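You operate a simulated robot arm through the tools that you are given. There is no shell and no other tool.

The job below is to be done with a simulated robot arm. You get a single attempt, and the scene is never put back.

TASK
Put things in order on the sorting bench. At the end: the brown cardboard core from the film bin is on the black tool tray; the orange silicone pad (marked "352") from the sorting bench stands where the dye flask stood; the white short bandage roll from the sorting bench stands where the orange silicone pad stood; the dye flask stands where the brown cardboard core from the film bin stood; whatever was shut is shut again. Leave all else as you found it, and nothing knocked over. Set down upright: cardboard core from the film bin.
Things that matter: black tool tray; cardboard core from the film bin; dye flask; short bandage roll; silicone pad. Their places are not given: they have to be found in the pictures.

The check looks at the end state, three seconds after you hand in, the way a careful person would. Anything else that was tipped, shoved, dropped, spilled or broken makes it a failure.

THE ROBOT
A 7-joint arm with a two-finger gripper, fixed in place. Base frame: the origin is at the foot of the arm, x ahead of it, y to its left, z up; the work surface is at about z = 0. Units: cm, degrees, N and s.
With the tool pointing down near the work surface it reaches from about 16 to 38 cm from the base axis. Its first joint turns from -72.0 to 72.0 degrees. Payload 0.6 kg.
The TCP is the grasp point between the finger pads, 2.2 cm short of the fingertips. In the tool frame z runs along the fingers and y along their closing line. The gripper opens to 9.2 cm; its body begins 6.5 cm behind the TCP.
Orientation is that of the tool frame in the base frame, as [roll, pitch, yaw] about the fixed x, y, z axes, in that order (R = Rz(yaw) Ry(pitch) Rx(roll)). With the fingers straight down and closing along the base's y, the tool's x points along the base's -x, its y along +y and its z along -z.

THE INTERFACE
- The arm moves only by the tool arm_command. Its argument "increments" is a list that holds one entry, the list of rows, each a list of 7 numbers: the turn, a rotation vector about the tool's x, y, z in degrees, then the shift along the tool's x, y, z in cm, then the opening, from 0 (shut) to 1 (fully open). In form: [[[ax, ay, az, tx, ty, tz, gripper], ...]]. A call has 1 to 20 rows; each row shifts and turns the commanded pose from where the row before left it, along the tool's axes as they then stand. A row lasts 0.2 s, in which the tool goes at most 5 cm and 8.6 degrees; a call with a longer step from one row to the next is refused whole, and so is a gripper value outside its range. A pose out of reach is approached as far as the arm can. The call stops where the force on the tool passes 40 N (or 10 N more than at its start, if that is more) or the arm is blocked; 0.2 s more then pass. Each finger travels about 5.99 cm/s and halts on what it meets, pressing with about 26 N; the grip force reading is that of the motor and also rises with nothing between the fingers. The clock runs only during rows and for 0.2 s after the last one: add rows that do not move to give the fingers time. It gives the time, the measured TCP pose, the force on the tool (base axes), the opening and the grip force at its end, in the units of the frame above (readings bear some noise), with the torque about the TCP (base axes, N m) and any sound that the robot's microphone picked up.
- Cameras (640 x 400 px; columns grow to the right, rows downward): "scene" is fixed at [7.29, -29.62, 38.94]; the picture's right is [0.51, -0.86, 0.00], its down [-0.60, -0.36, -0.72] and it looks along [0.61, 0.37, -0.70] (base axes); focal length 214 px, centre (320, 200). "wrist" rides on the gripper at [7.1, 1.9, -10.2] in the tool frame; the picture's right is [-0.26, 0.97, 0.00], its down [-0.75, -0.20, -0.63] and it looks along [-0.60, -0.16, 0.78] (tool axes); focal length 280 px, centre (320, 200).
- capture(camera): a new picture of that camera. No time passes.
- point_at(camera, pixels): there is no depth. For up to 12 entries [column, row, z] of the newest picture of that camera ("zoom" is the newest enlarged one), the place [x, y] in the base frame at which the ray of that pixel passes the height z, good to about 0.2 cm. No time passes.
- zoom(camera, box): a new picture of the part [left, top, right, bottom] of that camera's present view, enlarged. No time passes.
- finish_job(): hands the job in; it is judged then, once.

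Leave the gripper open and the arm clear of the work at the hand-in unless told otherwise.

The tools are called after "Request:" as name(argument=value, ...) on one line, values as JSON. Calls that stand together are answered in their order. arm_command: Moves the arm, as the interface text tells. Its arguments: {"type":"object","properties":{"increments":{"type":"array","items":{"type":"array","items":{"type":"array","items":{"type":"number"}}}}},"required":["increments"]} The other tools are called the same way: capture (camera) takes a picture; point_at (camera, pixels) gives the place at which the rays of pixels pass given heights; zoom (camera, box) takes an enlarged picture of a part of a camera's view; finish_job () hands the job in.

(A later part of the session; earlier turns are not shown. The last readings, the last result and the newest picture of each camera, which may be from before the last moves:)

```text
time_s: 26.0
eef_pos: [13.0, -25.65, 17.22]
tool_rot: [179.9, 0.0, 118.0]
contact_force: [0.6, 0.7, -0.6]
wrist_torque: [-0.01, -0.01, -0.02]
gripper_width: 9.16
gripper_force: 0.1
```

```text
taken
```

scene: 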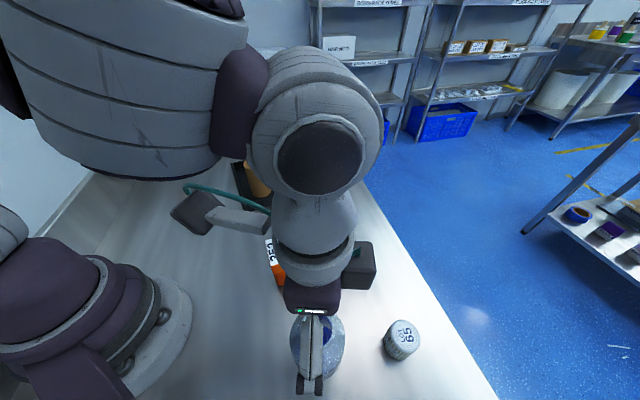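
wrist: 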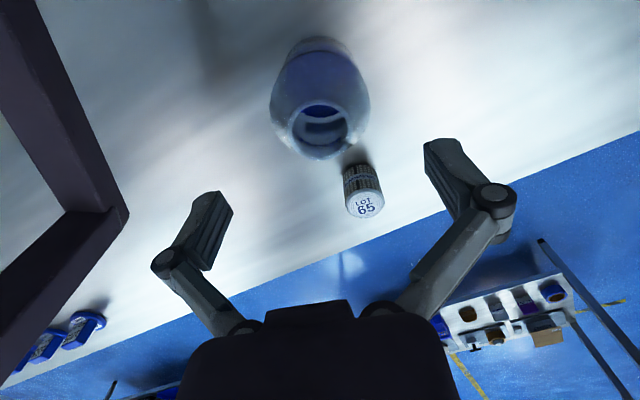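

The flask's neck centre appears at (317,130) and the predicted tool axis at that height is (320,130), so alignment is within 0.2 cm. The wrist joint is rather near the scene camera up there, so I'll keep low in this area. I descend to z≈10.5 and check.

Request:
arm_command(increments=[[[0, 0, 0, 0, -0.1, 1.2, 1], [0, 0, 0, 0, 0, 1.4, 1], [0, 0, 0, 0, 0, 1.4, 1], [0, 0, 0, 0, 0, 1.4, 1], [0, 0, 0, 0, 0, 1.3, 1], [0, 0, 0, 0, 0, 0, 1]]])

Request:
capture(camera="wrist")

Request:
capture(camera="scene")

```text
time_s: 27.4
eef_pos: [12.86, -25.7, 10.43]
tool_rot: [-179.9, -0.1, 117.9]
contact_force: [-0.2, -0.4, 0.4]
wrist_torque: [-0.02, 0.0, 0.0]
gripper_width: 9.22
gripper_force: 0.1
```

```text
taken
```

wrist: 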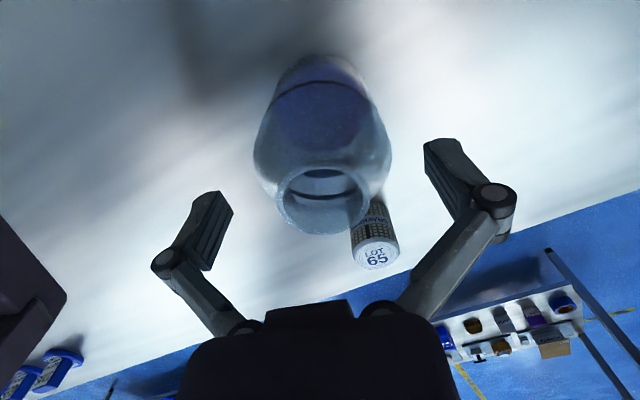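

```text
taken
```

scene: 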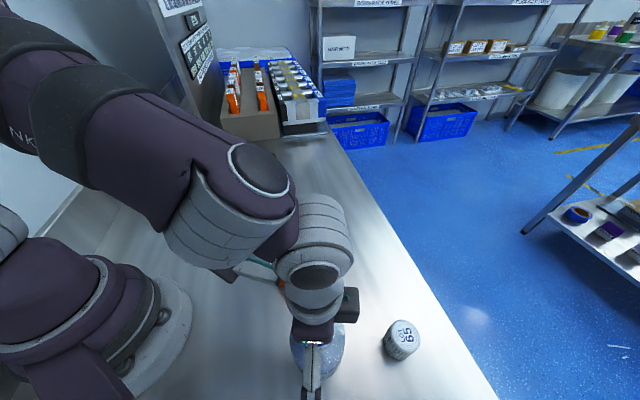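

It's still centred (body from column 254 to 391). I descend a further 4 cm to z≈6.4 in small steps.

Request:
arm_command(increments=[[[0, 0, 0, 0, 0, 0.8, 1], [0, 0, 0, 0, 0, 0.8, 1], [0, 0, 0, 0, 0, 0.8, 1], [0, 0, 0, 0, 0, 0.8, 1], [0, 0, 0, 0, 0, 0.8, 1], [0, 0, 0, 0, 0, 0, 1]]])

Request:
capture(camera="wrist")

Request:
zoom(camera="scene", box=[250, 270, 430, 400])

```text
time_s: 28.8
eef_pos: [12.96, -25.59, 6.31]
tool_rot: [-180.0, 0.0, 118.0]
contact_force: [-0.4, 0.1, -1.4]
wrist_torque: [-0.03, 0.0, 0.01]
gripper_width: 9.18
gripper_force: 0.0
```

```text
taken
```

wrist: 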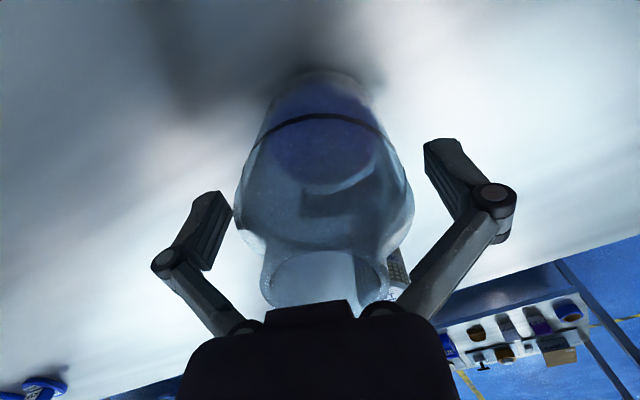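

```text
3.08 times, centred on (340, 335) of scene
```

zoom: 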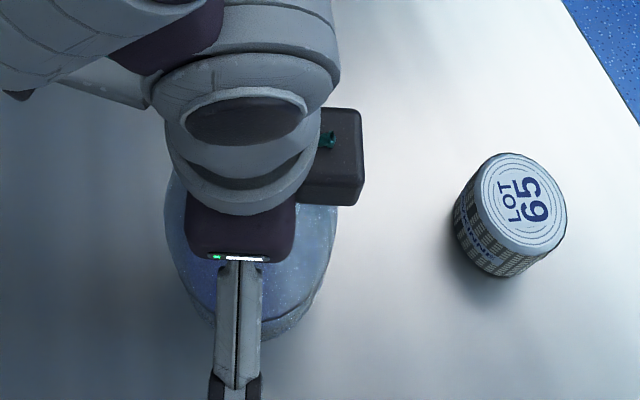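

The fingers straddle the body with no contact. I close slowly.

Request:
arm_command(increments=[[[0, 0, 0, 0, 0, 0, 0.94], [0, 0, 0, 0, 0, 0, 0.88], [0, 0, 0, 0, 0, 0, 0.83], [0, 0, 0, 0, 0, 0, 0.79], [0, 0, 0, 0, 0, 0, 0.75], [0, 0, 0, 0, 0, 0, 0.7], [0, 0, 0, 0, 0, 0, 0.65], [0, 0, 0, 0, 0, 0, 0.6], [0, 0, 0, 0, 0, 0, 0.6]]])

Request:
capture(camera="wrist")

```text
time_s: 30.8
eef_pos: [12.86, -25.69, 6.38]
tool_rot: [179.9, 0.1, 118.0]
contact_force: [0.0, 3.2, 13.8]
wrist_torque: [0.13, 0.05, 0.0]
gripper_width: 6.85
gripper_force: 25.9
```

```text
taken
```

wrist: 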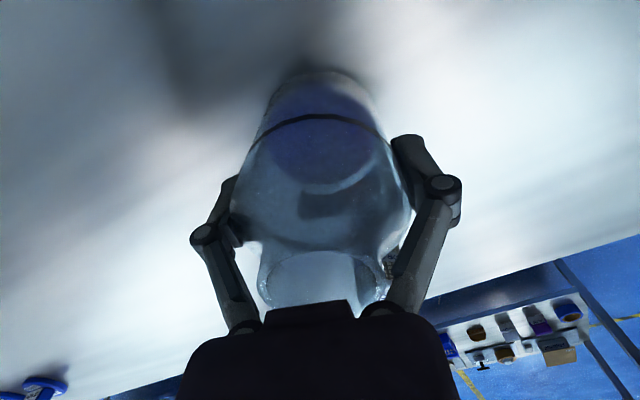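

Gripped at 6.85 cm with 25.9 N. I lift gently by 3 cm and check that the flask stays level.

Request:
arm_command(increments=[[[0, 0, 0, 0, 0, -0.2, 0.6], [0, 0, 0, 0, 0, -0.4, 0.6], [0, 0, 0, 0, 0, -0.6, 0.6], [0, 0, 0, 0, 0, -0.7, 0.6], [0, 0, 0, 0, 0, -0.6, 0.6], [0, 0, 0, 0, 0, -0.4, 0.6], [0, 0, 0, 0, 0, -0.2, 0.6], [0, 0, 0, 0, 0, 0, 0.6]]])

Request:
capture(camera="wrist")

Request:
capture(camera="scene")

```text
time_s: 32.6
eef_pos: [12.92, -25.81, 9.51]
tool_rot: [-180.0, -0.1, 118.1]
contact_force: [-1.3, 0.5, -1.4]
wrist_torque: [0.01, 0.01, 0.03]
gripper_width: 6.87
gripper_force: 25.7
```

```text
taken
```

wrist: 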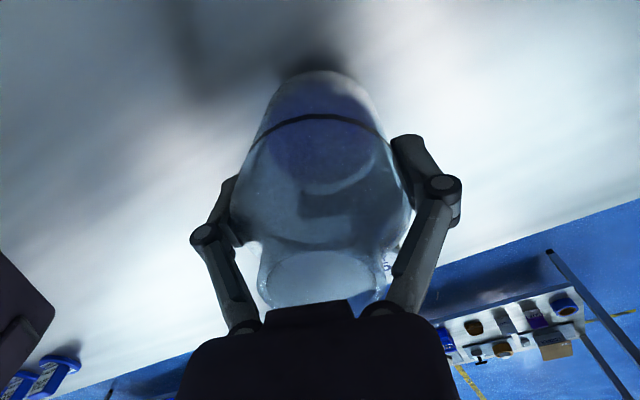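

```text
taken
```

scene: 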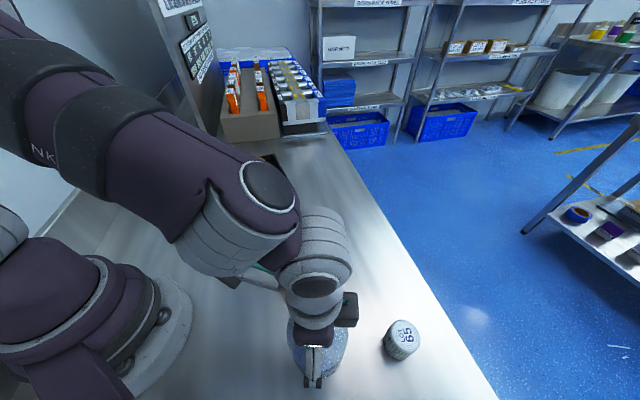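

The flask hangs level. I carry it at z≈9.5 to the core's old spot (31.3,-18.65), with a soft start and stop.

Request:
arm_command(increments=[[[0, 0, 0, -0.045, 0.4, 0, 0.6], [0, 0, 0, -0.1, 0.9, 0, 0.6], [0, 0, 0, -0.146, 1.3, 0, 0.6], [0, 0, 0, -0.18, 1.6, 0, 0.6], [0, 0, 0, -0.19, 1.7, 0, 0.6], [0, 0, 0, -0.19, 1.7, 0, 0.6], [0, 0, 0, -0.19, 1.7, 0, 0.6], [0, 0, 0, -0.19, 1.7, 0, 0.6], [0, 0, 0, -0.19, 1.7, 0, 0.6], [0, 0, 0, -0.19, 1.7, 0, 0.6], [0, 0, 0, -0.19, 1.7, 0, 0.6], [0, 0, 0, -0.18, 1.6, 0, 0.6], [0, 0, 0, -0.11, 1.0, 0, 0.6], [0, 0, 0, -0.07, 0.6, 0, 0.6], [0, 0, 0, -0.03, 0.3, 0, 0.6], [0, 0, 0, 0, 0, 0, 0.6]]])

Request:
capture(camera="wrist")

Request:
capture(camera="scene")

```text
time_s: 36.0
eef_pos: [31.32, -18.43, 9.68]
tool_rot: [-179.9, 0.0, 118.0]
contact_force: [-0.4, -0.3, -1.3]
wrist_torque: [-0.01, -0.01, -0.01]
gripper_width: 6.85
gripper_force: 26.3
```

```text
taken
```

wrist: 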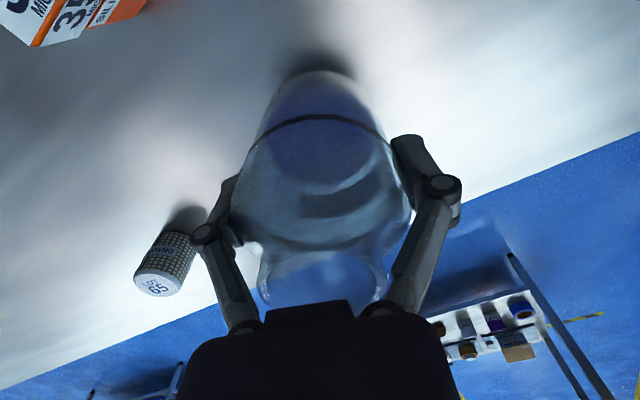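

```text
taken
```

scene: 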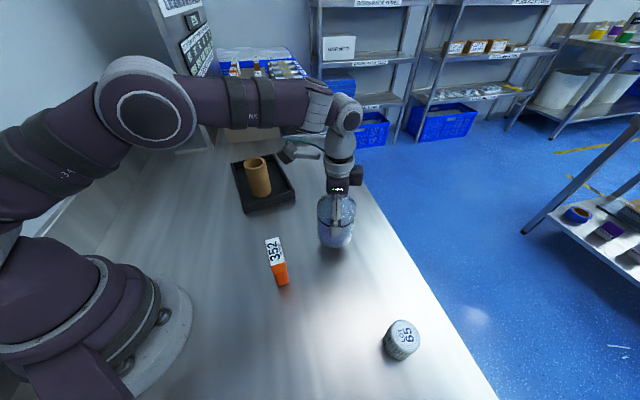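

The flask is over the spot. I lower by 2.8 cm, then continue in 0.1 cm steps until contact.

Request:
arm_command(increments=[[[0, 0, 0, 0.03, -0.07, 0.4, 0.6], [0, 0, 0, 0, 0, 0.7, 0.6], [0, 0, 0, 0, 0, 0.8, 0.6], [0, 0, 0, 0, 0, 0.5, 0.6], [0, 0, 0, 0, 0, 0.3, 0.6], [0, 0, 0, 0, 0, 0.1, 0.6], [0, 0, 0, 0, 0, 0, 0.6]]])

```text
time_s: 37.6
eef_pos: [31.18, -18.56, 6.56]
tool_rot: [180.0, 0.0, 118.0]
contact_force: [0.4, 0.7, 0.0]
wrist_torque: [0.0, -0.03, -0.02]
gripper_width: 6.86
gripper_force: 25.9
```

No contact yet at z≈6.56. I continue in tiny steps.

Request:
arm_command(increments=[[[0, 0, 0, 0, 0, 0.1, 0.6], [0, 0, 0, 0, 0, 0.1, 0.6], [0, 0, 0, 0, 0, 0, 0.6]]])

```text
time_s: 38.4
eef_pos: [31.12, -18.61, 6.56]
tool_rot: [-179.9, 0.0, 118.1]
contact_force: [-0.2, 0.7, -2.0]
wrist_torque: [-0.01, 0.01, 0.02]
gripper_width: 6.86
gripper_force: 25.8
```

Request:
arm_command(increments=[[[0, 0, 0, 0, 0, 0.08, 0.6], [0, 0, 0, 0, 0, 0, 0.6]]])

Request:
zoom(camera="scene", box=[280, 160, 400, 270])

```text
time_s: 39.0
eef_pos: [31.15, -18.4, 6.39]
tool_rot: [180.0, 0.0, 118.0]
contact_force: [0.5, 0.1, -1.2]
wrist_torque: [0.01, 0.0, -0.04]
gripper_width: 6.84
gripper_force: 25.8
```

```text
3.64 times, centred on (340, 215) of scene
```

zoom: 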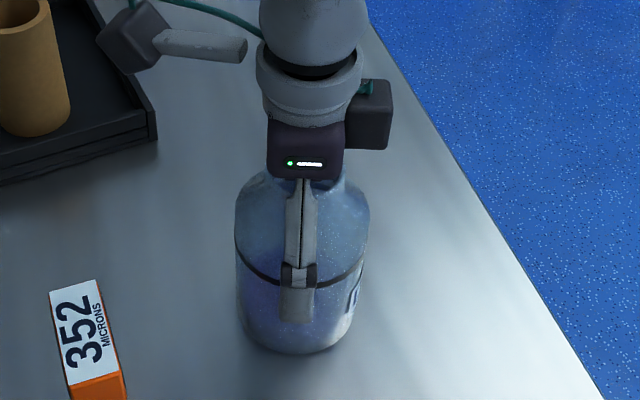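

Still no contact force at z≈6.4. Two more 0.1 cm steps.

Request:
arm_command(increments=[[[0, 0, 0, 0, 0, 0.08, 0.6], [0, 0, 0, 0, 0, 0, 0.6]]])

```text
time_s: 39.6
eef_pos: [31.18, -18.42, 6.27]
tool_rot: [179.9, 0.0, 118.0]
contact_force: [-1.9, 3.1, 8.2]
wrist_torque: [0.09, 0.13, -0.01]
gripper_width: 6.85
gripper_force: 25.8
```

Contact at 8.2 N: the flask stands on the bench. I open the fingers slowly.

Request:
arm_command(increments=[[[0, 0, 0, 0, 0, 0, 0.7], [0, 0, 0, 0, 0, 0, 0.76], [0, 0, 0, 0, 0, 0, 0.8], [0, 0, 0, 0, 0, 0, 0.86], [0, 0, 0, 0, 0, 0, 0.93], [0, 0, 0, 0, 0, 0, 1], [0, 0, 0, 0, 0, 0, 1]]])

Request:
capture(camera="wrist")

Request:
zoom(camera="scene", box=[280, 160, 400, 270])

```text
time_s: 41.2
eef_pos: [31.22, -18.45, 6.26]
tool_rot: [-180.0, 0.0, 118.1]
contact_force: [0.0, -1.0, 0.4]
wrist_torque: [0.01, 0.0, 0.01]
gripper_width: 9.22
gripper_force: 0.0
```

```text
taken
```

wrist: 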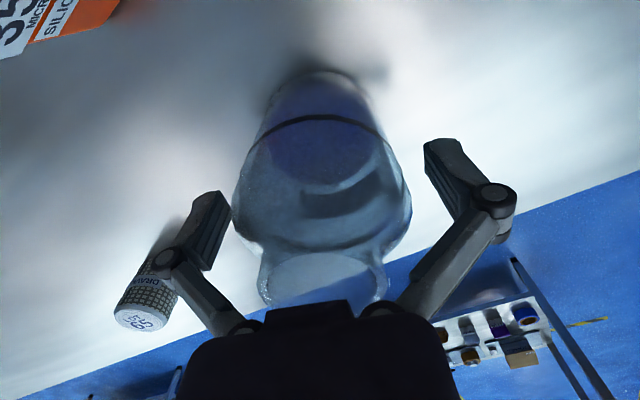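

```text
3.64 times, centred on (340, 215) of scene
```

zoom: 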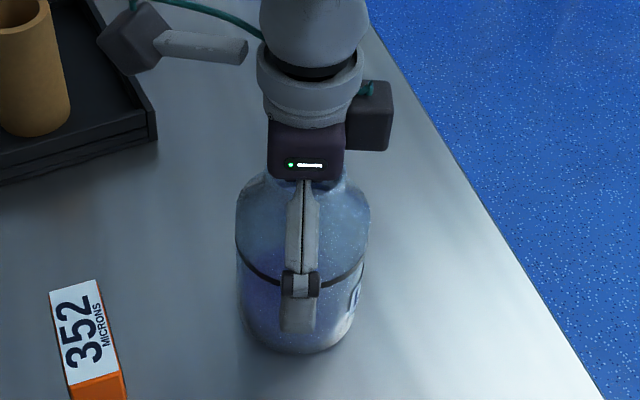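

The flask stands freely. I rise straight up to z≈16, then move over the pad near (20.5,-12) and turn the tool to yaw 141°, so the fingers would close along the pad's length.

Request:
arm_command(increments=[[[0, 0, 0, 0, 0, -0.6, 1], [0, 0, 0, 0, 0, -1.2, 1], [0, 0, 0, 0, 0, -1.6, 1], [0, 0, 0, 0, 0, -2.0, 1], [0, 0, 0, 0, 0, -2.0, 1], [0, 0, 0, 0, 0, -2.0, 1], [0, 0, 0, 1.8, -1.07, 0, 1], [0, 0, 0, 1.8, -1.07, 0, 1], [0, 0, 0, 1.8, -1.07, 0, 1], [0, 0, 0, 1.8, -1.07, 0, 1], [0, 0, 0, 1.8, -1.07, 0, 1], [0, 0, 0, 1.7, -1.05, 0, 1], [0, 0, -7.7, 0, 0, 0, 1], [0, 0, -7.7, 0, 0, 0, 1], [0, 0, -7.6, 0, 0, 0, 1], [0, 0, 0, 0, 0, 0, 1]]])

Request:
capture(camera="wrist")

Request:
capture(camera="scene")

```text
time_s: 44.6
eef_pos: [20.49, -12.04, 15.88]
tool_rot: [180.0, 0.0, 141.1]
contact_force: [-0.2, 0.6, 0.0]
wrist_torque: [-0.01, 0.04, 0.02]
gripper_width: 9.18
gripper_force: 0.0
```

```text
taken
```

wrist: 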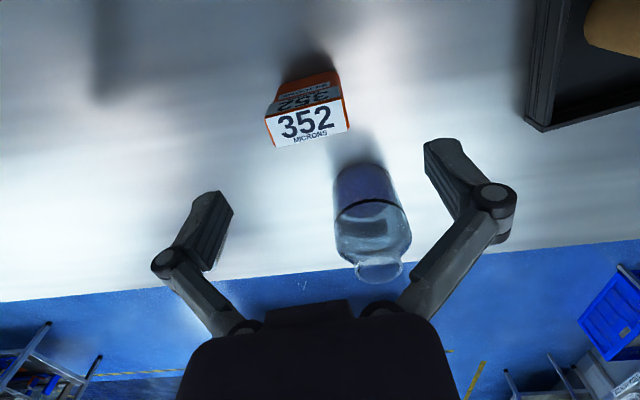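

```text
taken
```

scene: 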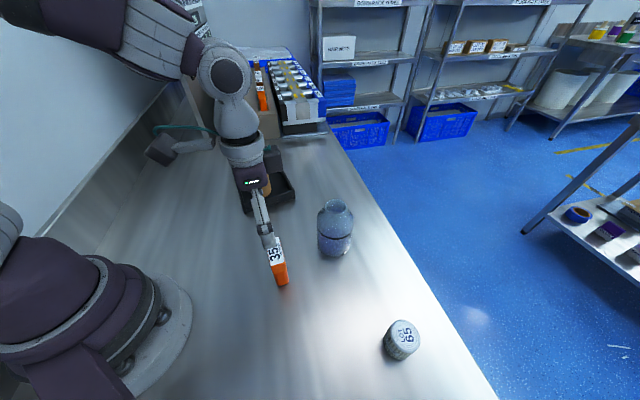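

The flask stands upright at the core's old place. In the wrist view the pad is at about (308,110), slightly turned. I zoom in on it and query the top corners.

Request:
zoom(camera="wrist", box=[248, 55, 368, 160])

Request:
point_at(camera="wrist", pixels=[[264, 119, 6.3], [343, 97, 6.3], [349, 128, 6.3], [272, 147, 6.3], [264, 119, 7], [343, 97, 7], [349, 128, 7], [272, 147, 7]])

```text
3.81 times, centred on (308, 108) of wrist
```

zoom: 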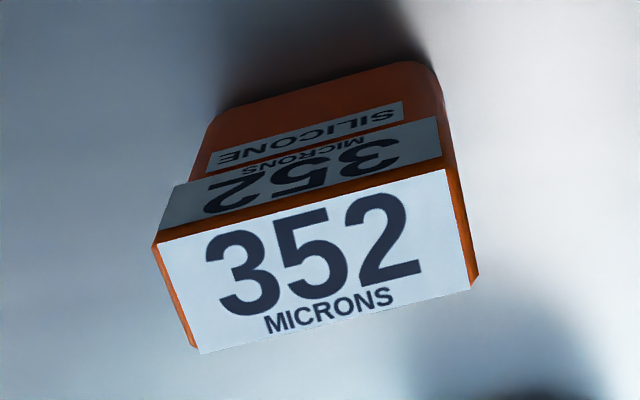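

```text
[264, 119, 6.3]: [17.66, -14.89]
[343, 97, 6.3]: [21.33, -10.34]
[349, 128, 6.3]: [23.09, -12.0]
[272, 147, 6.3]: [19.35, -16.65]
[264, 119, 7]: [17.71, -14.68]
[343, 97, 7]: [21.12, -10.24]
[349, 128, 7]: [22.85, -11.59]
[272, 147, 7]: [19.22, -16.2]
```

The two views agree that the pad is about 7.7 tall, with its head ~5.5 x 2 cm, centred at (20.3,-13.0), and the tool's closing line is parallel to its long side. I shift by (-0.4,-0.95) in the tool frame and descend to z≈9 to check alignment.

Request:
arm_command(increments=[[[0, 0, 0, -0.4, -0.95, 0, 1], [0, 0, 0, 0, 0, 1.5, 1], [0, 0, 0, 0, 0, 1.5, 1], [0, 0, 0, 0, 0, 1.5, 1], [0, 0, 0, 0, 0, 1.5, 1], [0, 0, 0, 0, 0, 0.8, 1], [0, 0, 0, 0, 0, 0, 1]]])

Request:
capture(camera="wrist")

Request:
zoom(camera="scene", box=[210, 190, 350, 310])

```text
time_s: 46.2
eef_pos: [20.13, -13.02, 9.05]
tool_rot: [180.0, 0.0, 141.0]
contact_force: [-0.2, 0.0, 0.0]
wrist_torque: [-0.03, -0.01, -0.05]
gripper_width: 9.2
gripper_force: 0.1
```

```text
taken
```

wrist: 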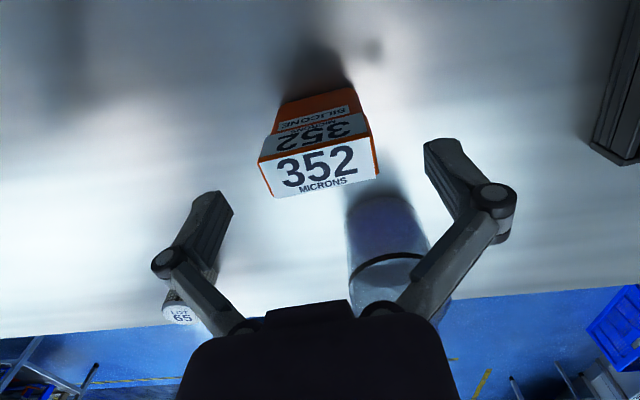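

```text
3.33 times, centred on (280, 250) of scene
```

zoom: 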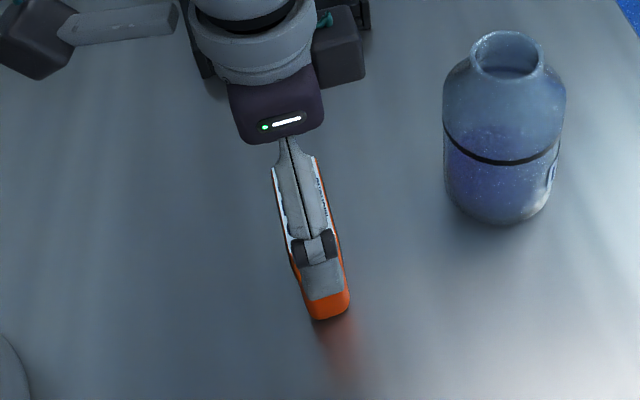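

The pad's top is centred at (320,168), just where the tool axis should be. I descend to z≈6.3 and close gently.

Request:
arm_command(increments=[[[0, 0, 0, 0, 0, 0.9, 1], [0, 0, 0, 0, 0, 0.9, 1], [0, 0, 0, 0, 0, 0.9, 1], [0, 0, 0, 0, 0, 0, 1], [0, 0, 0, 0, 0, 0, 0.85], [0, 0, 0, 0, 0, 0, 0.75], [0, 0, 0, 0, 0, 0, 0.68], [0, 0, 0, 0, 0, 0, 0.62], [0, 0, 0, 0, 0, 0, 0.56], [0, 0, 0, 0, 0, 0, 0.5], [0, 0, 0, 0, 0, 0, 0.45], [0, 0, 0, 0, 0, 0, 0.45]]])

Request:
capture(camera="wrist")

```text
time_s: 48.8
eef_pos: [20.21, -13.14, 6.23]
tool_rot: [180.0, 0.1, 141.0]
contact_force: [-1.6, 1.9, 8.1]
wrist_torque: [0.06, 0.08, 0.0]
gripper_width: 5.53
gripper_force: 25.3
```

```text
taken
```

wrist: 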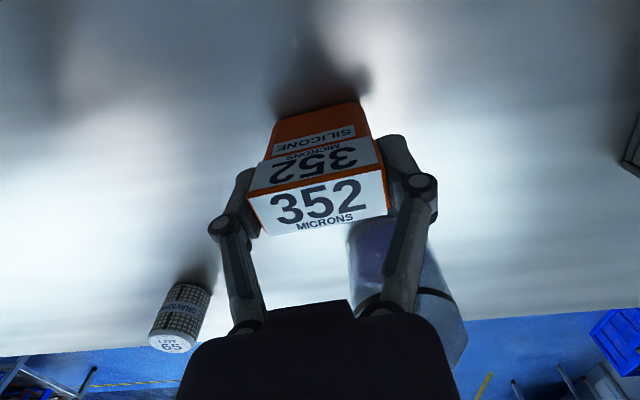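

Gripped at 5.53 cm. I lift 3 cm and check.

Request:
arm_command(increments=[[[0, 0, 0, 0, 0, -0.3, 0.45], [0, 0, 0, 0, 0, -0.7, 0.45], [0, 0, 0, 0, 0, -1.0, 0.45], [0, 0, 0, 0, 0, -0.7, 0.45], [0, 0, 0, 0, 0, -0.3, 0.45], [0, 0, 0, 0, 0, 0, 0.45]]])

Request:
capture(camera="wrist")

Request:
capture(camera="scene")

```text
time_s: 50.2
eef_pos: [20.12, -13.07, 9.44]
tool_rot: [-180.0, -0.1, 141.0]
contact_force: [-0.1, -0.1, -1.2]
wrist_torque: [0.01, 0.0, 0.01]
gripper_width: 5.56
gripper_force: 26.1
```

```text
taken
```

wrist: 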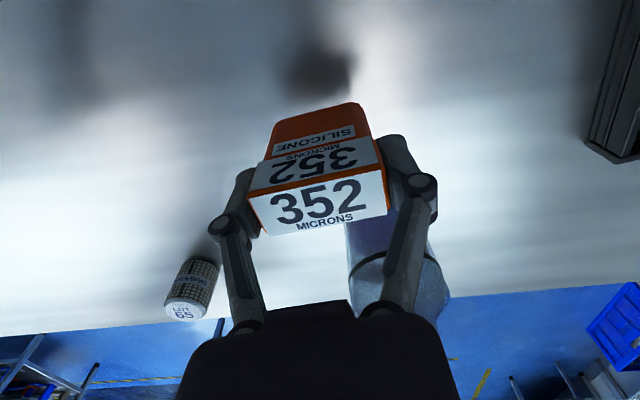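

```text
taken
```

scene: 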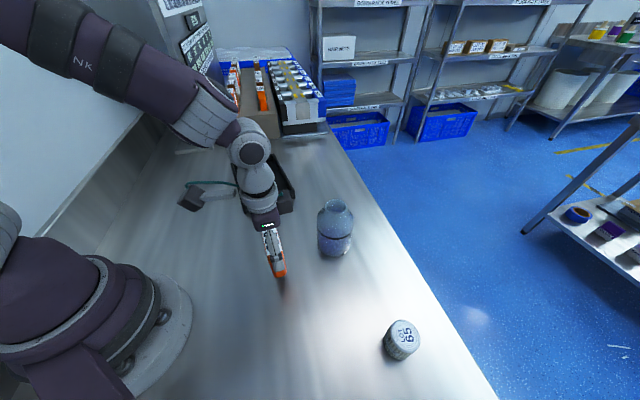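

The pad is held straight. I carry it low to the flask's old place (13.05,-25.75).

Request:
arm_command(increments=[[[0, 0, 0, -0.1, -0.6, 0, 0.45], [0, 0, 0, -0.21, -1.2, 0, 0.45], [0, 0, 0, -0.31, -1.8, 0, 0.45], [0, 0, 0, -0.33, -1.9, 0, 0.45], [0, 0, 0, -0.33, -1.9, 0, 0.45], [0, 0, 0, -0.33, -1.9, 0, 0.45], [0, 0, 0, -0.33, -1.9, 0, 0.45], [0, 0, 0, -0.28, -1.6, 0, 0.45], [0, 0, 0, -0.18, -1.0, 0, 0.45], [0, 0, 0, -0.09, -0.5, 0, 0.45], [0, 0, 0, 0, 0, 0, 0.45]]])

Request:
capture(camera="scene")

Request:
capture(camera="wrist")

```text
time_s: 52.6
eef_pos: [13.12, -25.69, 9.29]
tool_rot: [180.0, -0.1, 141.0]
contact_force: [-0.4, 0.0, -0.5]
wrist_torque: [0.0, 0.05, -0.02]
gripper_width: 5.53
gripper_force: 26.1
```

```text
taken
```

scene: 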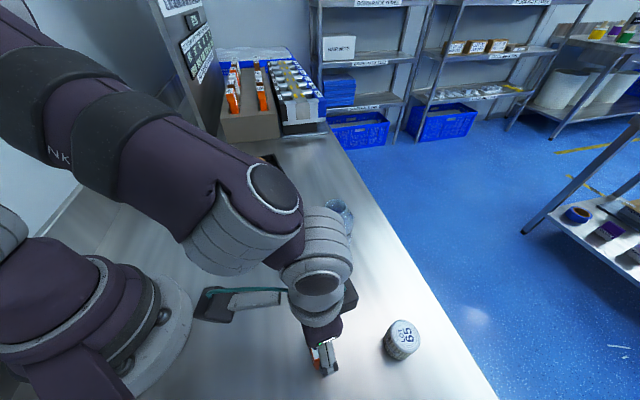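

```text
taken
```

wrist: 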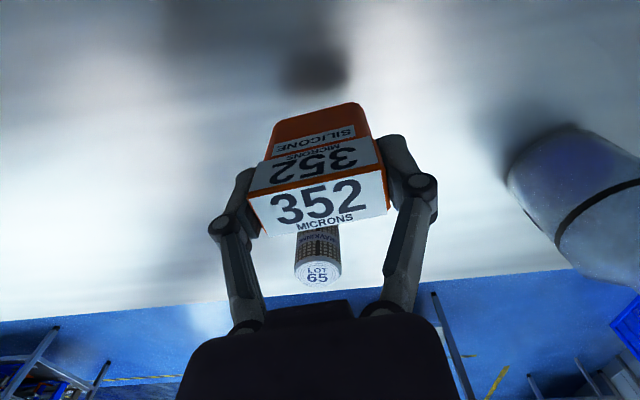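

Over the spot at (13.1,-25.7). I lower 2.8 cm, then take small steps.

Request:
arm_command(increments=[[[0, 0, 0, 0, 0, 0.5, 0.45], [0, 0, 0, 0, 0, 0.8, 0.45], [0, 0, 0, 0, 0, 0.8, 0.45], [0, 0, 0, 0, 0, 0.5, 0.45], [0, 0, 0, 0, 0, 0.2, 0.45], [0, 0, 0, 0, 0, 0, 0.45]]])

```text
time_s: 54.0
eef_pos: [12.98, -25.71, 6.57]
tool_rot: [179.9, 0.1, 141.0]
contact_force: [0.0, -0.1, -1.6]
wrist_torque: [0.01, -0.01, -0.01]
gripper_width: 5.53
gripper_force: 26.0
```

No contact at z≈6.57. I go on in 0.1 cm steps.

Request:
arm_command(increments=[[[0, 0, 0, 0, 0, 0.1, 0.45], [0, 0, 0, 0, 0, 0.1, 0.45], [0, 0, 0, 0, 0, 0, 0.45]]])

```text
time_s: 54.8
eef_pos: [13.14, -25.72, 6.36]
tool_rot: [-180.0, -0.1, 141.0]
contact_force: [-1.9, 1.6, 8.7]
wrist_torque: [0.09, 0.14, 0.04]
gripper_width: 5.54
gripper_force: 26.0
```

Contact at 8.7 N. I open the fingers slowly.

Request:
arm_command(increments=[[[0, 0, 0, 0, 0, 0.02, 0.45], [0, 0, 0, 0, 0, 0, 0.58], [0, 0, 0, 0, 0, 0, 0.64], [0, 0, 0, 0, 0, 0, 0.7], [0, 0, 0, 0, 0, 0, 0.8], [0, 0, 0, 0, 0, 0, 0.9], [0, 0, 0, 0, 0, 0, 1], [0, 0, 0, 0, 0, 0, 1]]])

Request:
capture(camera="wrist")

Request:
zoom(camera="scene", box=[240, 260, 440, 400])

```text
time_s: 56.6
eef_pos: [13.11, -25.76, 6.33]
tool_rot: [-180.0, 0.1, 141.0]
contact_force: [-0.4, 0.5, 0.1]
wrist_torque: [0.0, -0.01, 0.0]
gripper_width: 9.21
gripper_force: 0.0
```

```text
taken
```

wrist: 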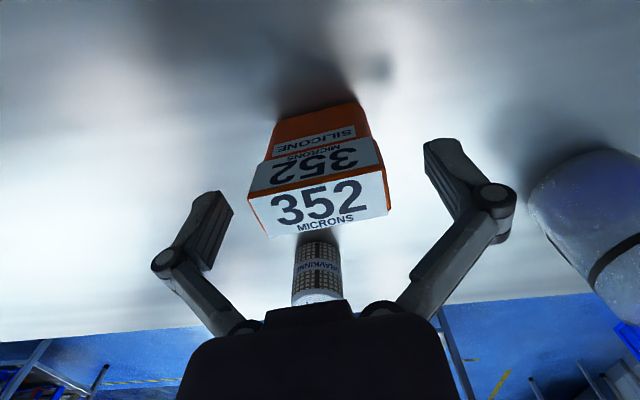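

```text
2.86 times, centred on (340, 330) of scene
```

zoom: 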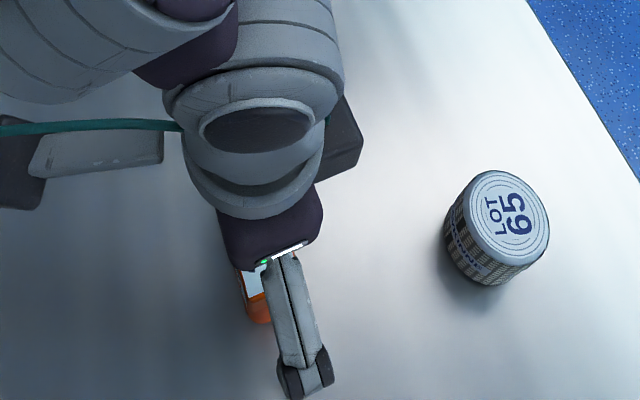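

The pad stands freely. I rise 6.5 cm straight up, turn the tool to yaw 120° (facing the roll) and move to about (16.5,-28.6,12.8) for a closer look at the roll.

Request:
arm_command(increments=[[[0, 0, 0, 0, 0, -0.5, 1], [0, 0, 0, 0, 0, -1.2, 1], [0, 0, 0, 0, 0, -1.6, 1], [0, 0, 0, 0, 0, -1.6, 1], [0, 0, 0, 0, 0, -1.6, 1], [0, 0, 7, 0, 0, 0, 1], [0, 0, 7, 0, 0, 0, 1], [0, 0, 7, 0, 0, 0, 1], [0, 0, 0, -1.38, 0.49, 0, 1], [0, 0, 0, -1.38, 0.49, 0, 1], [0, 0, 0, -1.38, 0.49, 0, 1], [0, 0, 0, 0, 0, 0, 1]]])

Request:
capture(camera="wrist")

Request:
capture(camera="scene")

```text
time_s: 59.2
eef_pos: [16.58, -28.65, 12.8]
tool_rot: [-180.0, 0.1, 120.0]
contact_force: [0.6, -0.5, -0.6]
wrist_torque: [-0.03, 0.01, 0.02]
gripper_width: 9.19
gripper_force: 0.0
```

```text
taken
```

wrist: 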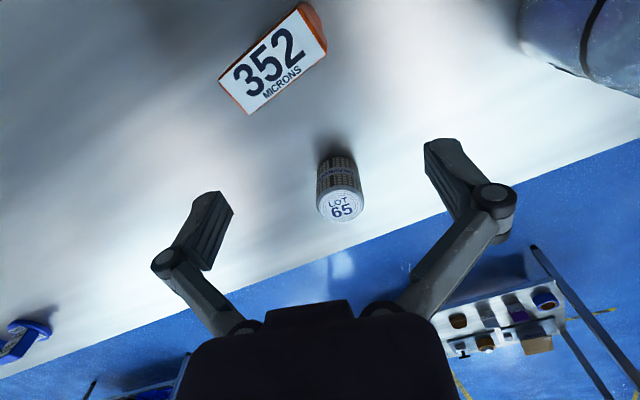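

```text
taken
```

scene: 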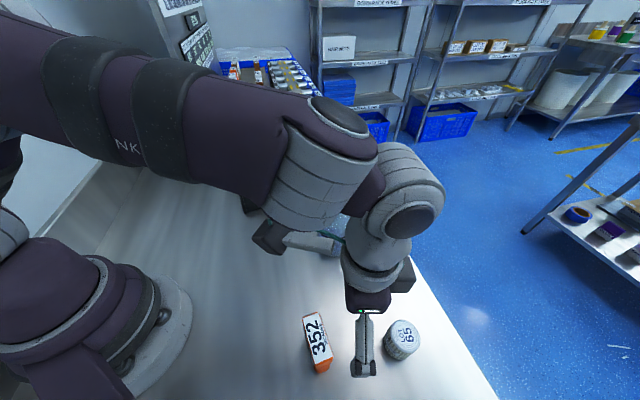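

The pad stands at the flask's old place. The roll's top is at about (341,206) in the wrist view; I zoom and query its top and base.

Request:
zoom(camera="wrist", box=[290, 130, 390, 240])

Request:
point_at(camera="wrist", pixels=[[341, 206, 4], [341, 206, 4.5], [341, 206, 5], [318, 206, 4.5], [364, 204, 4.5], [337, 155, 0], [317, 170, 0], [357, 165, 0], [341, 222, 4.5], [340, 190, 4.5]])

```text
3.64 times, centred on (340, 185) of wrist
```

zoom: 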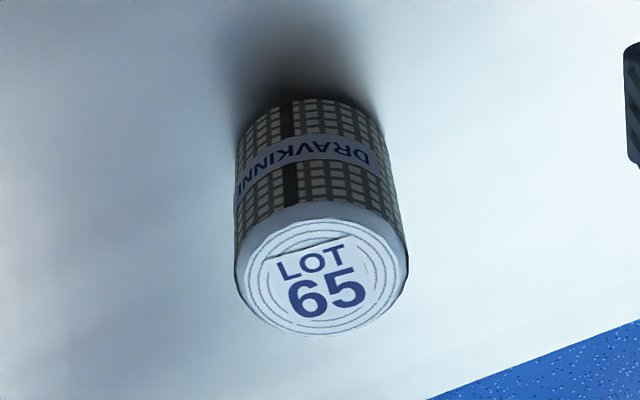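

```text
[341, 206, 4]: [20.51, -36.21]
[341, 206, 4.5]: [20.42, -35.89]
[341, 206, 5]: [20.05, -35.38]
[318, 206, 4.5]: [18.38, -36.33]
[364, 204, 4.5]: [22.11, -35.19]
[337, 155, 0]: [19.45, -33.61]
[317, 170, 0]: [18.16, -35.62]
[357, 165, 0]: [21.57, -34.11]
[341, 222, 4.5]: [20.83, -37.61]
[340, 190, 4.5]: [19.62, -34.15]
```

The roll's centre is (20.4,-35.6), about 4.6 tall and 4 cm wide. It's 41 cm out, so I tilt the fingers 16° outward (about the closing line), then move outward and down to z≈9 above it.

Request:
arm_command(increments=[[[0, -8, 0, 0, 0, 0, 1], [0, -8, 0, 0, 0, 0, 1], [0, 0, 0, -1.316, -0.034, 1.168, 1], [0, 0, 0, -1.316, -0.034, 1.168, 1], [0, 0, 0, -1.316, -0.034, 1.168, 1], [0, 0, 0, -1.316, -0.034, 1.168, 1], [0, 0, 0, -1.316, -0.034, 1.168, 1], [0, 0, 0, 0, 0, 0, 1]]])

Request:
capture(camera="wrist")

Request:
capture(camera="scene")

```text
time_s: 61.0
eef_pos: [20.37, -35.69, 9.19]
tool_rot: [180.0, 16.1, 120.0]
contact_force: [-0.3, -0.4, 0.1]
wrist_torque: [0.0, 0.01, 0.0]
gripper_width: 9.19
gripper_force: 0.1
```

```text
taken
```

wrist: 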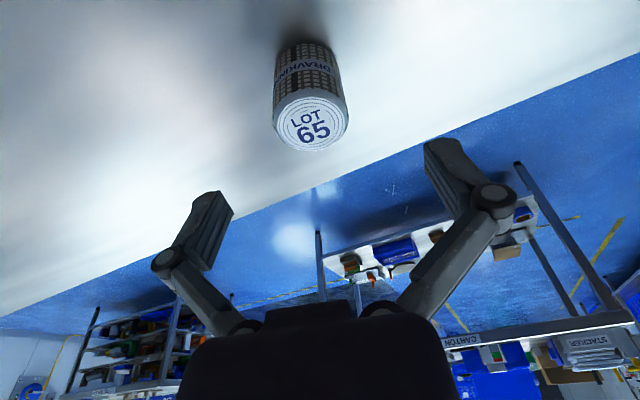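

```text
taken
```

scene: 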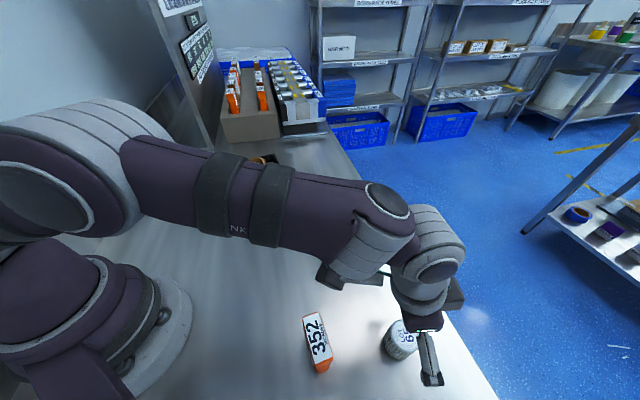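

Reached: (20.37,-35.69,9.19). The roll's top appears at (311,122) against a predicted (314,118), so it's aligned within 0.2 cm. I descend straight to z≈3.2 in the tilted frame.

Request:
arm_command(increments=[[[0, 0, 0, 0.23, -0.05, 1.0, 1], [0, 0, 0, 0.28, -0.05, 1.0, 1], [0, 0, 0, 0.28, 0, 1.0, 1], [0, 0, 0, 0.28, 0, 1.0, 1], [0, 0, 0, 0.28, 0, 1.0, 1], [0, 0, 0, 0.22, 0, 0.75, 1], [0, 0, 0, 0, 0, 0, 1]]])

Request:
capture(camera="wrist")

Request:
zoom(camera="scene", box=[300, 260, 480, 400])

```text
time_s: 62.6
eef_pos: [20.25, -35.68, 3.0]
tool_rot: [180.0, 16.0, 120.0]
contact_force: [-0.6, 0.6, 0.4]
wrist_torque: [0.01, -0.01, 0.0]
gripper_width: 9.2
gripper_force: 0.0
```

```text
taken
```

wrist: 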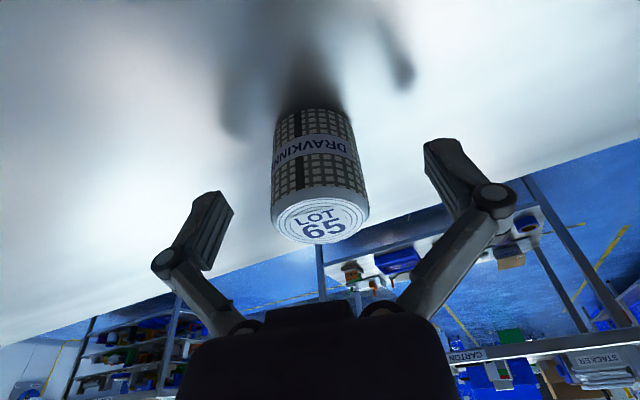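

```text
2.86 times, centred on (390, 330) of scene
```

zoom: 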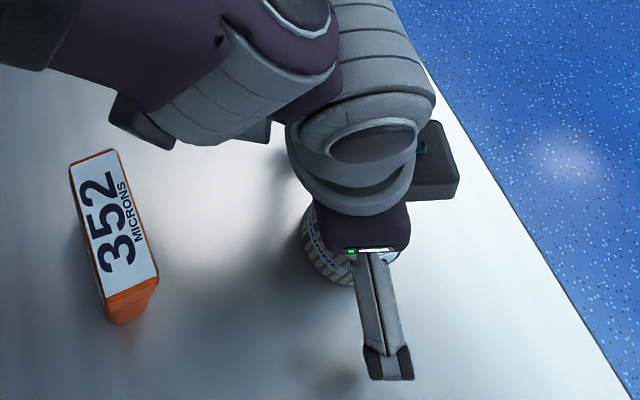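

The roll is centred between the fingers, with no contact. I close gently.

Request:
arm_command(increments=[[[0, 0, 0, 0, 0, 0, 0.8], [0, 0, 0, 0, 0, 0, 0.65], [0, 0, 0, 0, 0, 0, 0.55], [0, 0, 0, 0, 0, 0, 0.48], [0, 0, 0, 0, 0, 0, 0.42], [0, 0, 0, 0, 0, 0, 0.36], [0, 0, 0, 0, 0, 0, 0.3], [0, 0, 0, 0, 0, 0, 0.3]]])

Request:
capture(camera="wrist")

```text
time_s: 64.4
eef_pos: [20.3, -35.67, 3.18]
tool_rot: [180.0, 16.1, 120.0]
contact_force: [0.5, 0.5, 2.4]
wrist_torque: [-0.01, 0.03, -0.01]
gripper_width: 3.78
gripper_force: 25.8
```

```text
taken
```

wrist: 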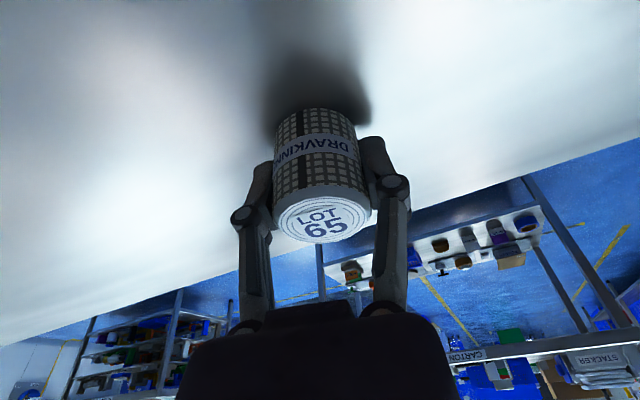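

Gripped at 3.78 cm. I lift 6 cm straight up (in the tilted frame) and check it.

Request:
arm_command(increments=[[[0, 0, 0, -0.083, 0, -0.288, 0.3], [0, 0, 0, -0.193, 0, -0.673, 0.3], [0, 0, 0, -0.276, 0, -0.961, 0.3], [0, 0, 0, -0.331, 0, -1.154, 0.3], [0, 0, 0, -0.331, 0, -1.154, 0.3], [0, 0, 0, -0.276, 0, -0.961, 0.3], [0, 0, 0, -0.165, 0, -0.577, 0.3], [0, 0, 0, 0, 0, 0, 0.3]]])

Request:
capture(camera="wrist")

Request:
capture(camera="scene")

```text
time_s: 66.2
eef_pos: [20.39, -35.66, 9.12]
tool_rot: [180.0, 16.0, 120.0]
contact_force: [-1.1, -0.2, -0.7]
wrist_torque: [-0.01, 0.0, -0.01]
gripper_width: 3.81
gripper_force: 26.1
```

```text
taken
```

wrist: 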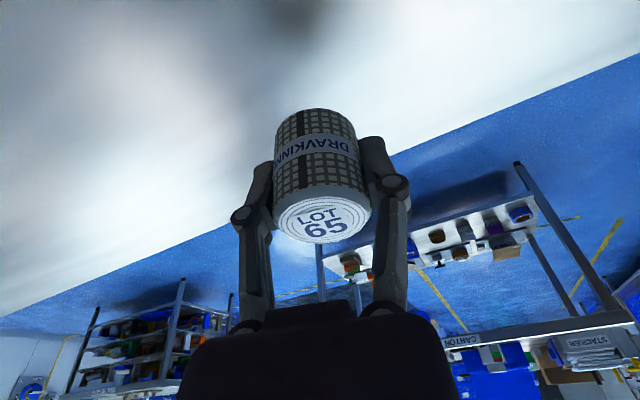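

```text
taken
```

scene: 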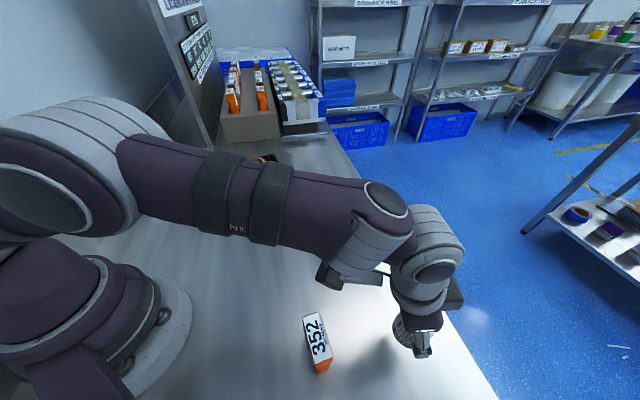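

The roll is held exactly as it stood. I move in two legs, first to (22.8,-25.5) to stay well clear of the pad, then to the pad's old place (20.25,-13.0).

Request:
arm_command(increments=[[[0, 0, 0, 0.6, 0.6, -0.172, 0.3], [0, 0, 0, 1.1, 1.1, -0.316, 0.3], [0, 0, 0, 1.4, 1.4, -0.402, 0.3], [0, 0, 0, 1.4, 1.4, -0.402, 0.3], [0, 0, 0, 1.4, 1.4, -0.402, 0.3], [0, 0, 0, 1.37, 1.35, -0.386, 0.3], [0, 0, 0, 1.661, 0.577, -0.476, 0.3], [0, 0, 0, 1.661, 0.577, -0.476, 0.3], [0, 0, 0, 1.661, 0.577, -0.476, 0.3], [0, 0, 0, 1.661, 0.577, -0.476, 0.3], [0, 0, 0, 1.661, 0.577, -0.476, 0.3], [0, 0, 0, 1.661, 0.577, -0.476, 0.3], [0, 0, 0, 1.0, 0.34, -0.287, 0.3], [0, 0, 0, 0.66, 0.23, -0.19, 0.3], [0, 0, 0, 0, 0, 0, 0.3]]])

Request:
capture(camera="wrist")

Request:
capture(camera="scene")

```text
time_s: 69.4
eef_pos: [20.42, -12.88, 9.0]
tool_rot: [179.9, 16.0, 120.0]
contact_force: [0.6, 0.0, 0.0]
wrist_torque: [0.02, 0.0, -0.02]
gripper_width: 3.74
gripper_force: 25.9
```

```text
taken
```

wrist: 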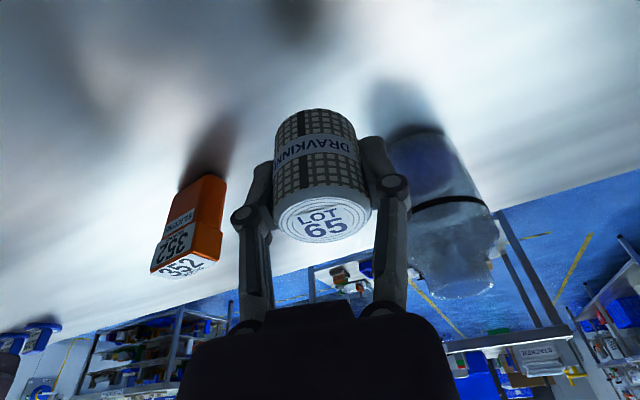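

```text
taken
```

scene: 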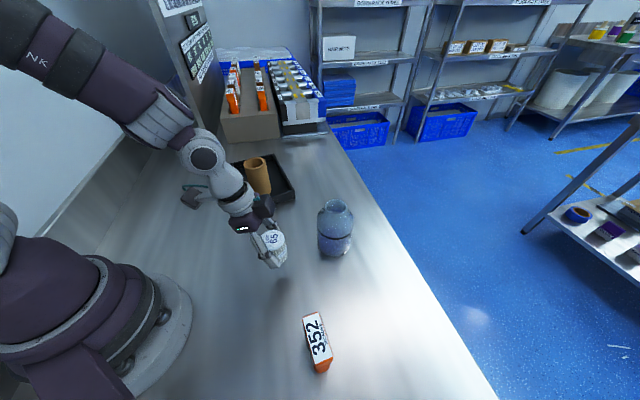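

Over the spot at (20.42,-12.88,9.0). I shift ty by -0.25 for centring and lower 5.4 cm.

Request:
arm_command(increments=[[[0, 0, 0, 0.165, -0.25, 0.577, 0.3], [0, 0, 0, 0.303, 0, 1.057, 0.3], [0, 0, 0, 0.331, 0, 1.154, 0.3], [0, 0, 0, 0.331, 0, 1.154, 0.3], [0, 0, 0, 0.22, 0, 0.769, 0.3], [0, 0, 0, 0.138, 0, 0.481, 0.3], [0, 0, 0, 0, 0, 0, 0.3]]])

```text
time_s: 71.0
eef_pos: [19.92, -13.17, 3.58]
tool_rot: [-180.0, 16.0, 120.0]
contact_force: [-0.4, -0.2, 0.6]
wrist_torque: [0.04, 0.02, 0.03]
gripper_width: 3.76
gripper_force: 26.1
```

At z=3.58, no contact. Small steps now.

Request:
arm_command(increments=[[[0, 0, 0, 0.041, 0.1, 0.144, 0.3], [0, 0, 0, 0.041, 0, 0.144, 0.3], [0, 0, 0, 0, 0, 0, 0.3]]])

```text
time_s: 71.8
eef_pos: [20.24, -13.12, 3.3]
tool_rot: [-180.0, 16.1, 119.9]
contact_force: [-0.2, -0.9, 0.6]
wrist_torque: [0.0, 0.01, -0.01]
gripper_width: 3.76
gripper_force: 26.6
```

Request:
arm_command(increments=[[[0, 0, 0, 0.028, 0, 0.096, 0.3], [0, 0, 0, 0, 0, 0, 0.3]]])

```text
time_s: 72.4
eef_pos: [20.29, -13.0, 3.19]
tool_rot: [-180.0, 16.0, 120.0]
contact_force: [-0.2, -0.1, -0.2]
wrist_torque: [-0.02, 0.01, 0.0]
gripper_width: 3.75
gripper_force: 25.8
```

Still no contact at z≈3.19. Another small step.

Request:
arm_command(increments=[[[0, 0, 0, 0.028, 0, 0.096, 0.3], [0, 0, 0, 0, 0, 0, 0.3]]])

Request:
zoom(camera="scene", box=[220, 200, 340, 310])

```text
time_s: 73.0
eef_pos: [20.16, -13.01, 3.05]
tool_rot: [179.9, 16.0, 120.0]
contact_force: [0.2, -0.1, -0.5]
wrist_torque: [0.03, 0.01, 0.0]
gripper_width: 3.79
gripper_force: 26.3
```

```text
3.64 times, centred on (280, 255) of scene
```

zoom: 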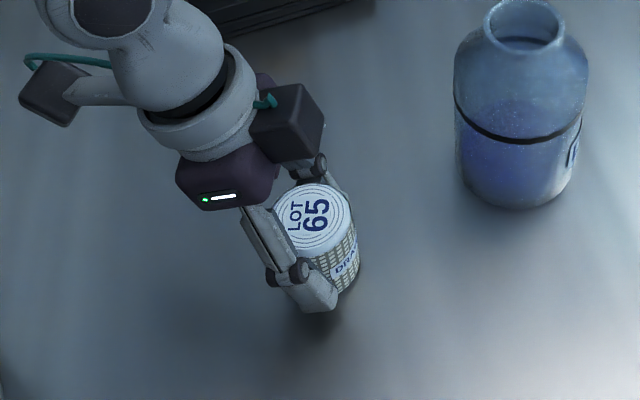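

No contact yet at z≈3.05; the gap must be about 0.1 cm. Another small step.

Request:
arm_command(increments=[[[0, 0, 0, 0.022, 0, 0.077, 0.3], [0, 0, 0, 0, 0, 0, 0.3]]])

```text
time_s: 73.6
eef_pos: [20.19, -12.94, 3.15]
tool_rot: [-180.0, 16.1, 120.1]
contact_force: [-1.4, 1.2, 9.4]
wrist_torque: [0.03, 0.09, 0.01]
gripper_width: 3.74
gripper_force: 26.3
```

Contact at 9.4 N. I open slowly.

Request:
arm_command(increments=[[[0, 0, 0, 0, 0, 0, 0.4], [0, 0, 0, 0, 0, 0, 0.44], [0, 0, 0, 0, 0, 0, 0.5], [0, 0, 0, 0, 0, 0, 0.6], [0, 0, 0, 0, 0, 0, 0.75], [0, 0, 0, 0, 0, 0, 0.9], [0, 0, 0, 0, 0, 0, 1], [0, 0, 0, 0, 0, 0, 1]]])

Request:
capture(camera="wrist")

Request:
zoom(camera="scene", box=[220, 200, 340, 310])

```text
time_s: 75.4
eef_pos: [20.11, -12.99, 3.19]
tool_rot: [-180.0, 16.0, 120.0]
contact_force: [0.8, -0.6, 0.1]
wrist_torque: [0.01, 0.01, 0.0]
gripper_width: 9.22
gripper_force: 0.1
```

```text
taken
```

wrist: 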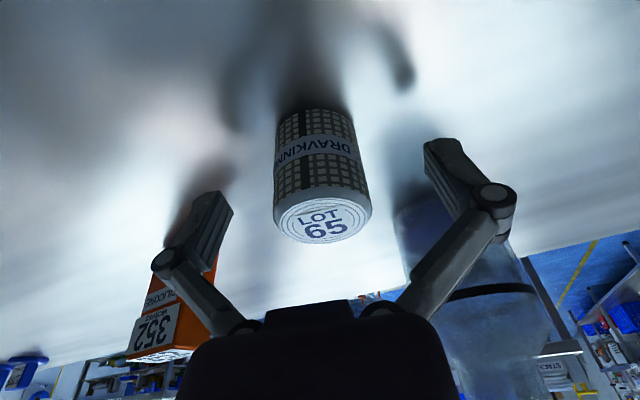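

```text
3.64 times, centred on (280, 255) of scene
```

zoom: 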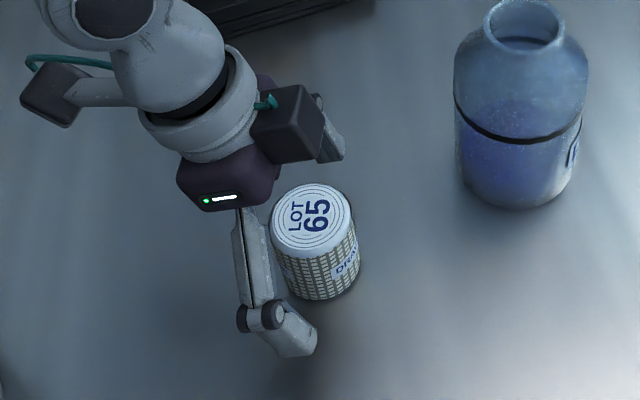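

The roll stands upright at the pad's old place. I retreat along the tool axis, straighten up, and rise clear to z≈21.

Request:
arm_command(increments=[[[0, 0, 0, 0, 0, -0.6, 1], [0, 0, 0, 0, 0, -1.2, 1], [0, 0, 0, 0, 0, -1.6, 1], [0, 0, 0, 0, 0, -1.6, 1], [0, 0, 0, 0, 0, -1.6, 1], [0, 0, 0, 0, 0, -1.6, 1], [0, 8, 0, 0, 0, 0, 1], [0, 8, 0, 0, 0, 0, 1], [0, 0, 0, 0, 0, -2, 1], [0, 0, 0, 0, 0, -2, 1], [0, 0, 0, 0, 0, -2, 1], [0, 0, 0, 0, 0, -2, 1], [0, 0, 0, 0, 0, -2, 1], [0, 0, 0, 0, 0, 0, 1]]])

Request:
capture(camera="scene")

Request:
capture(camera="wrist")

```text
time_s: 78.4
eef_pos: [18.99, -11.16, 21.08]
tool_rot: [-180.0, 0.0, 119.9]
contact_force: [0.6, -0.2, -0.3]
wrist_torque: [-0.02, -0.02, 0.03]
gripper_width: 9.19
gripper_force: 0.1
```

```text
taken
```

scene: 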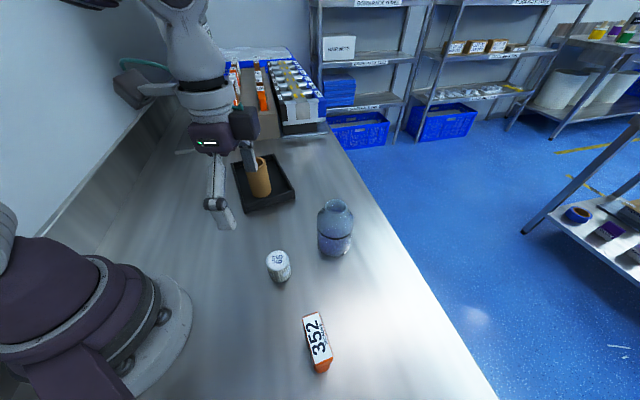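

```text
taken
```

wrist: 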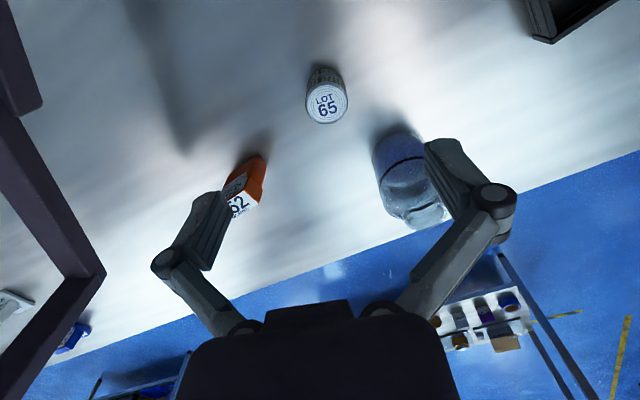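

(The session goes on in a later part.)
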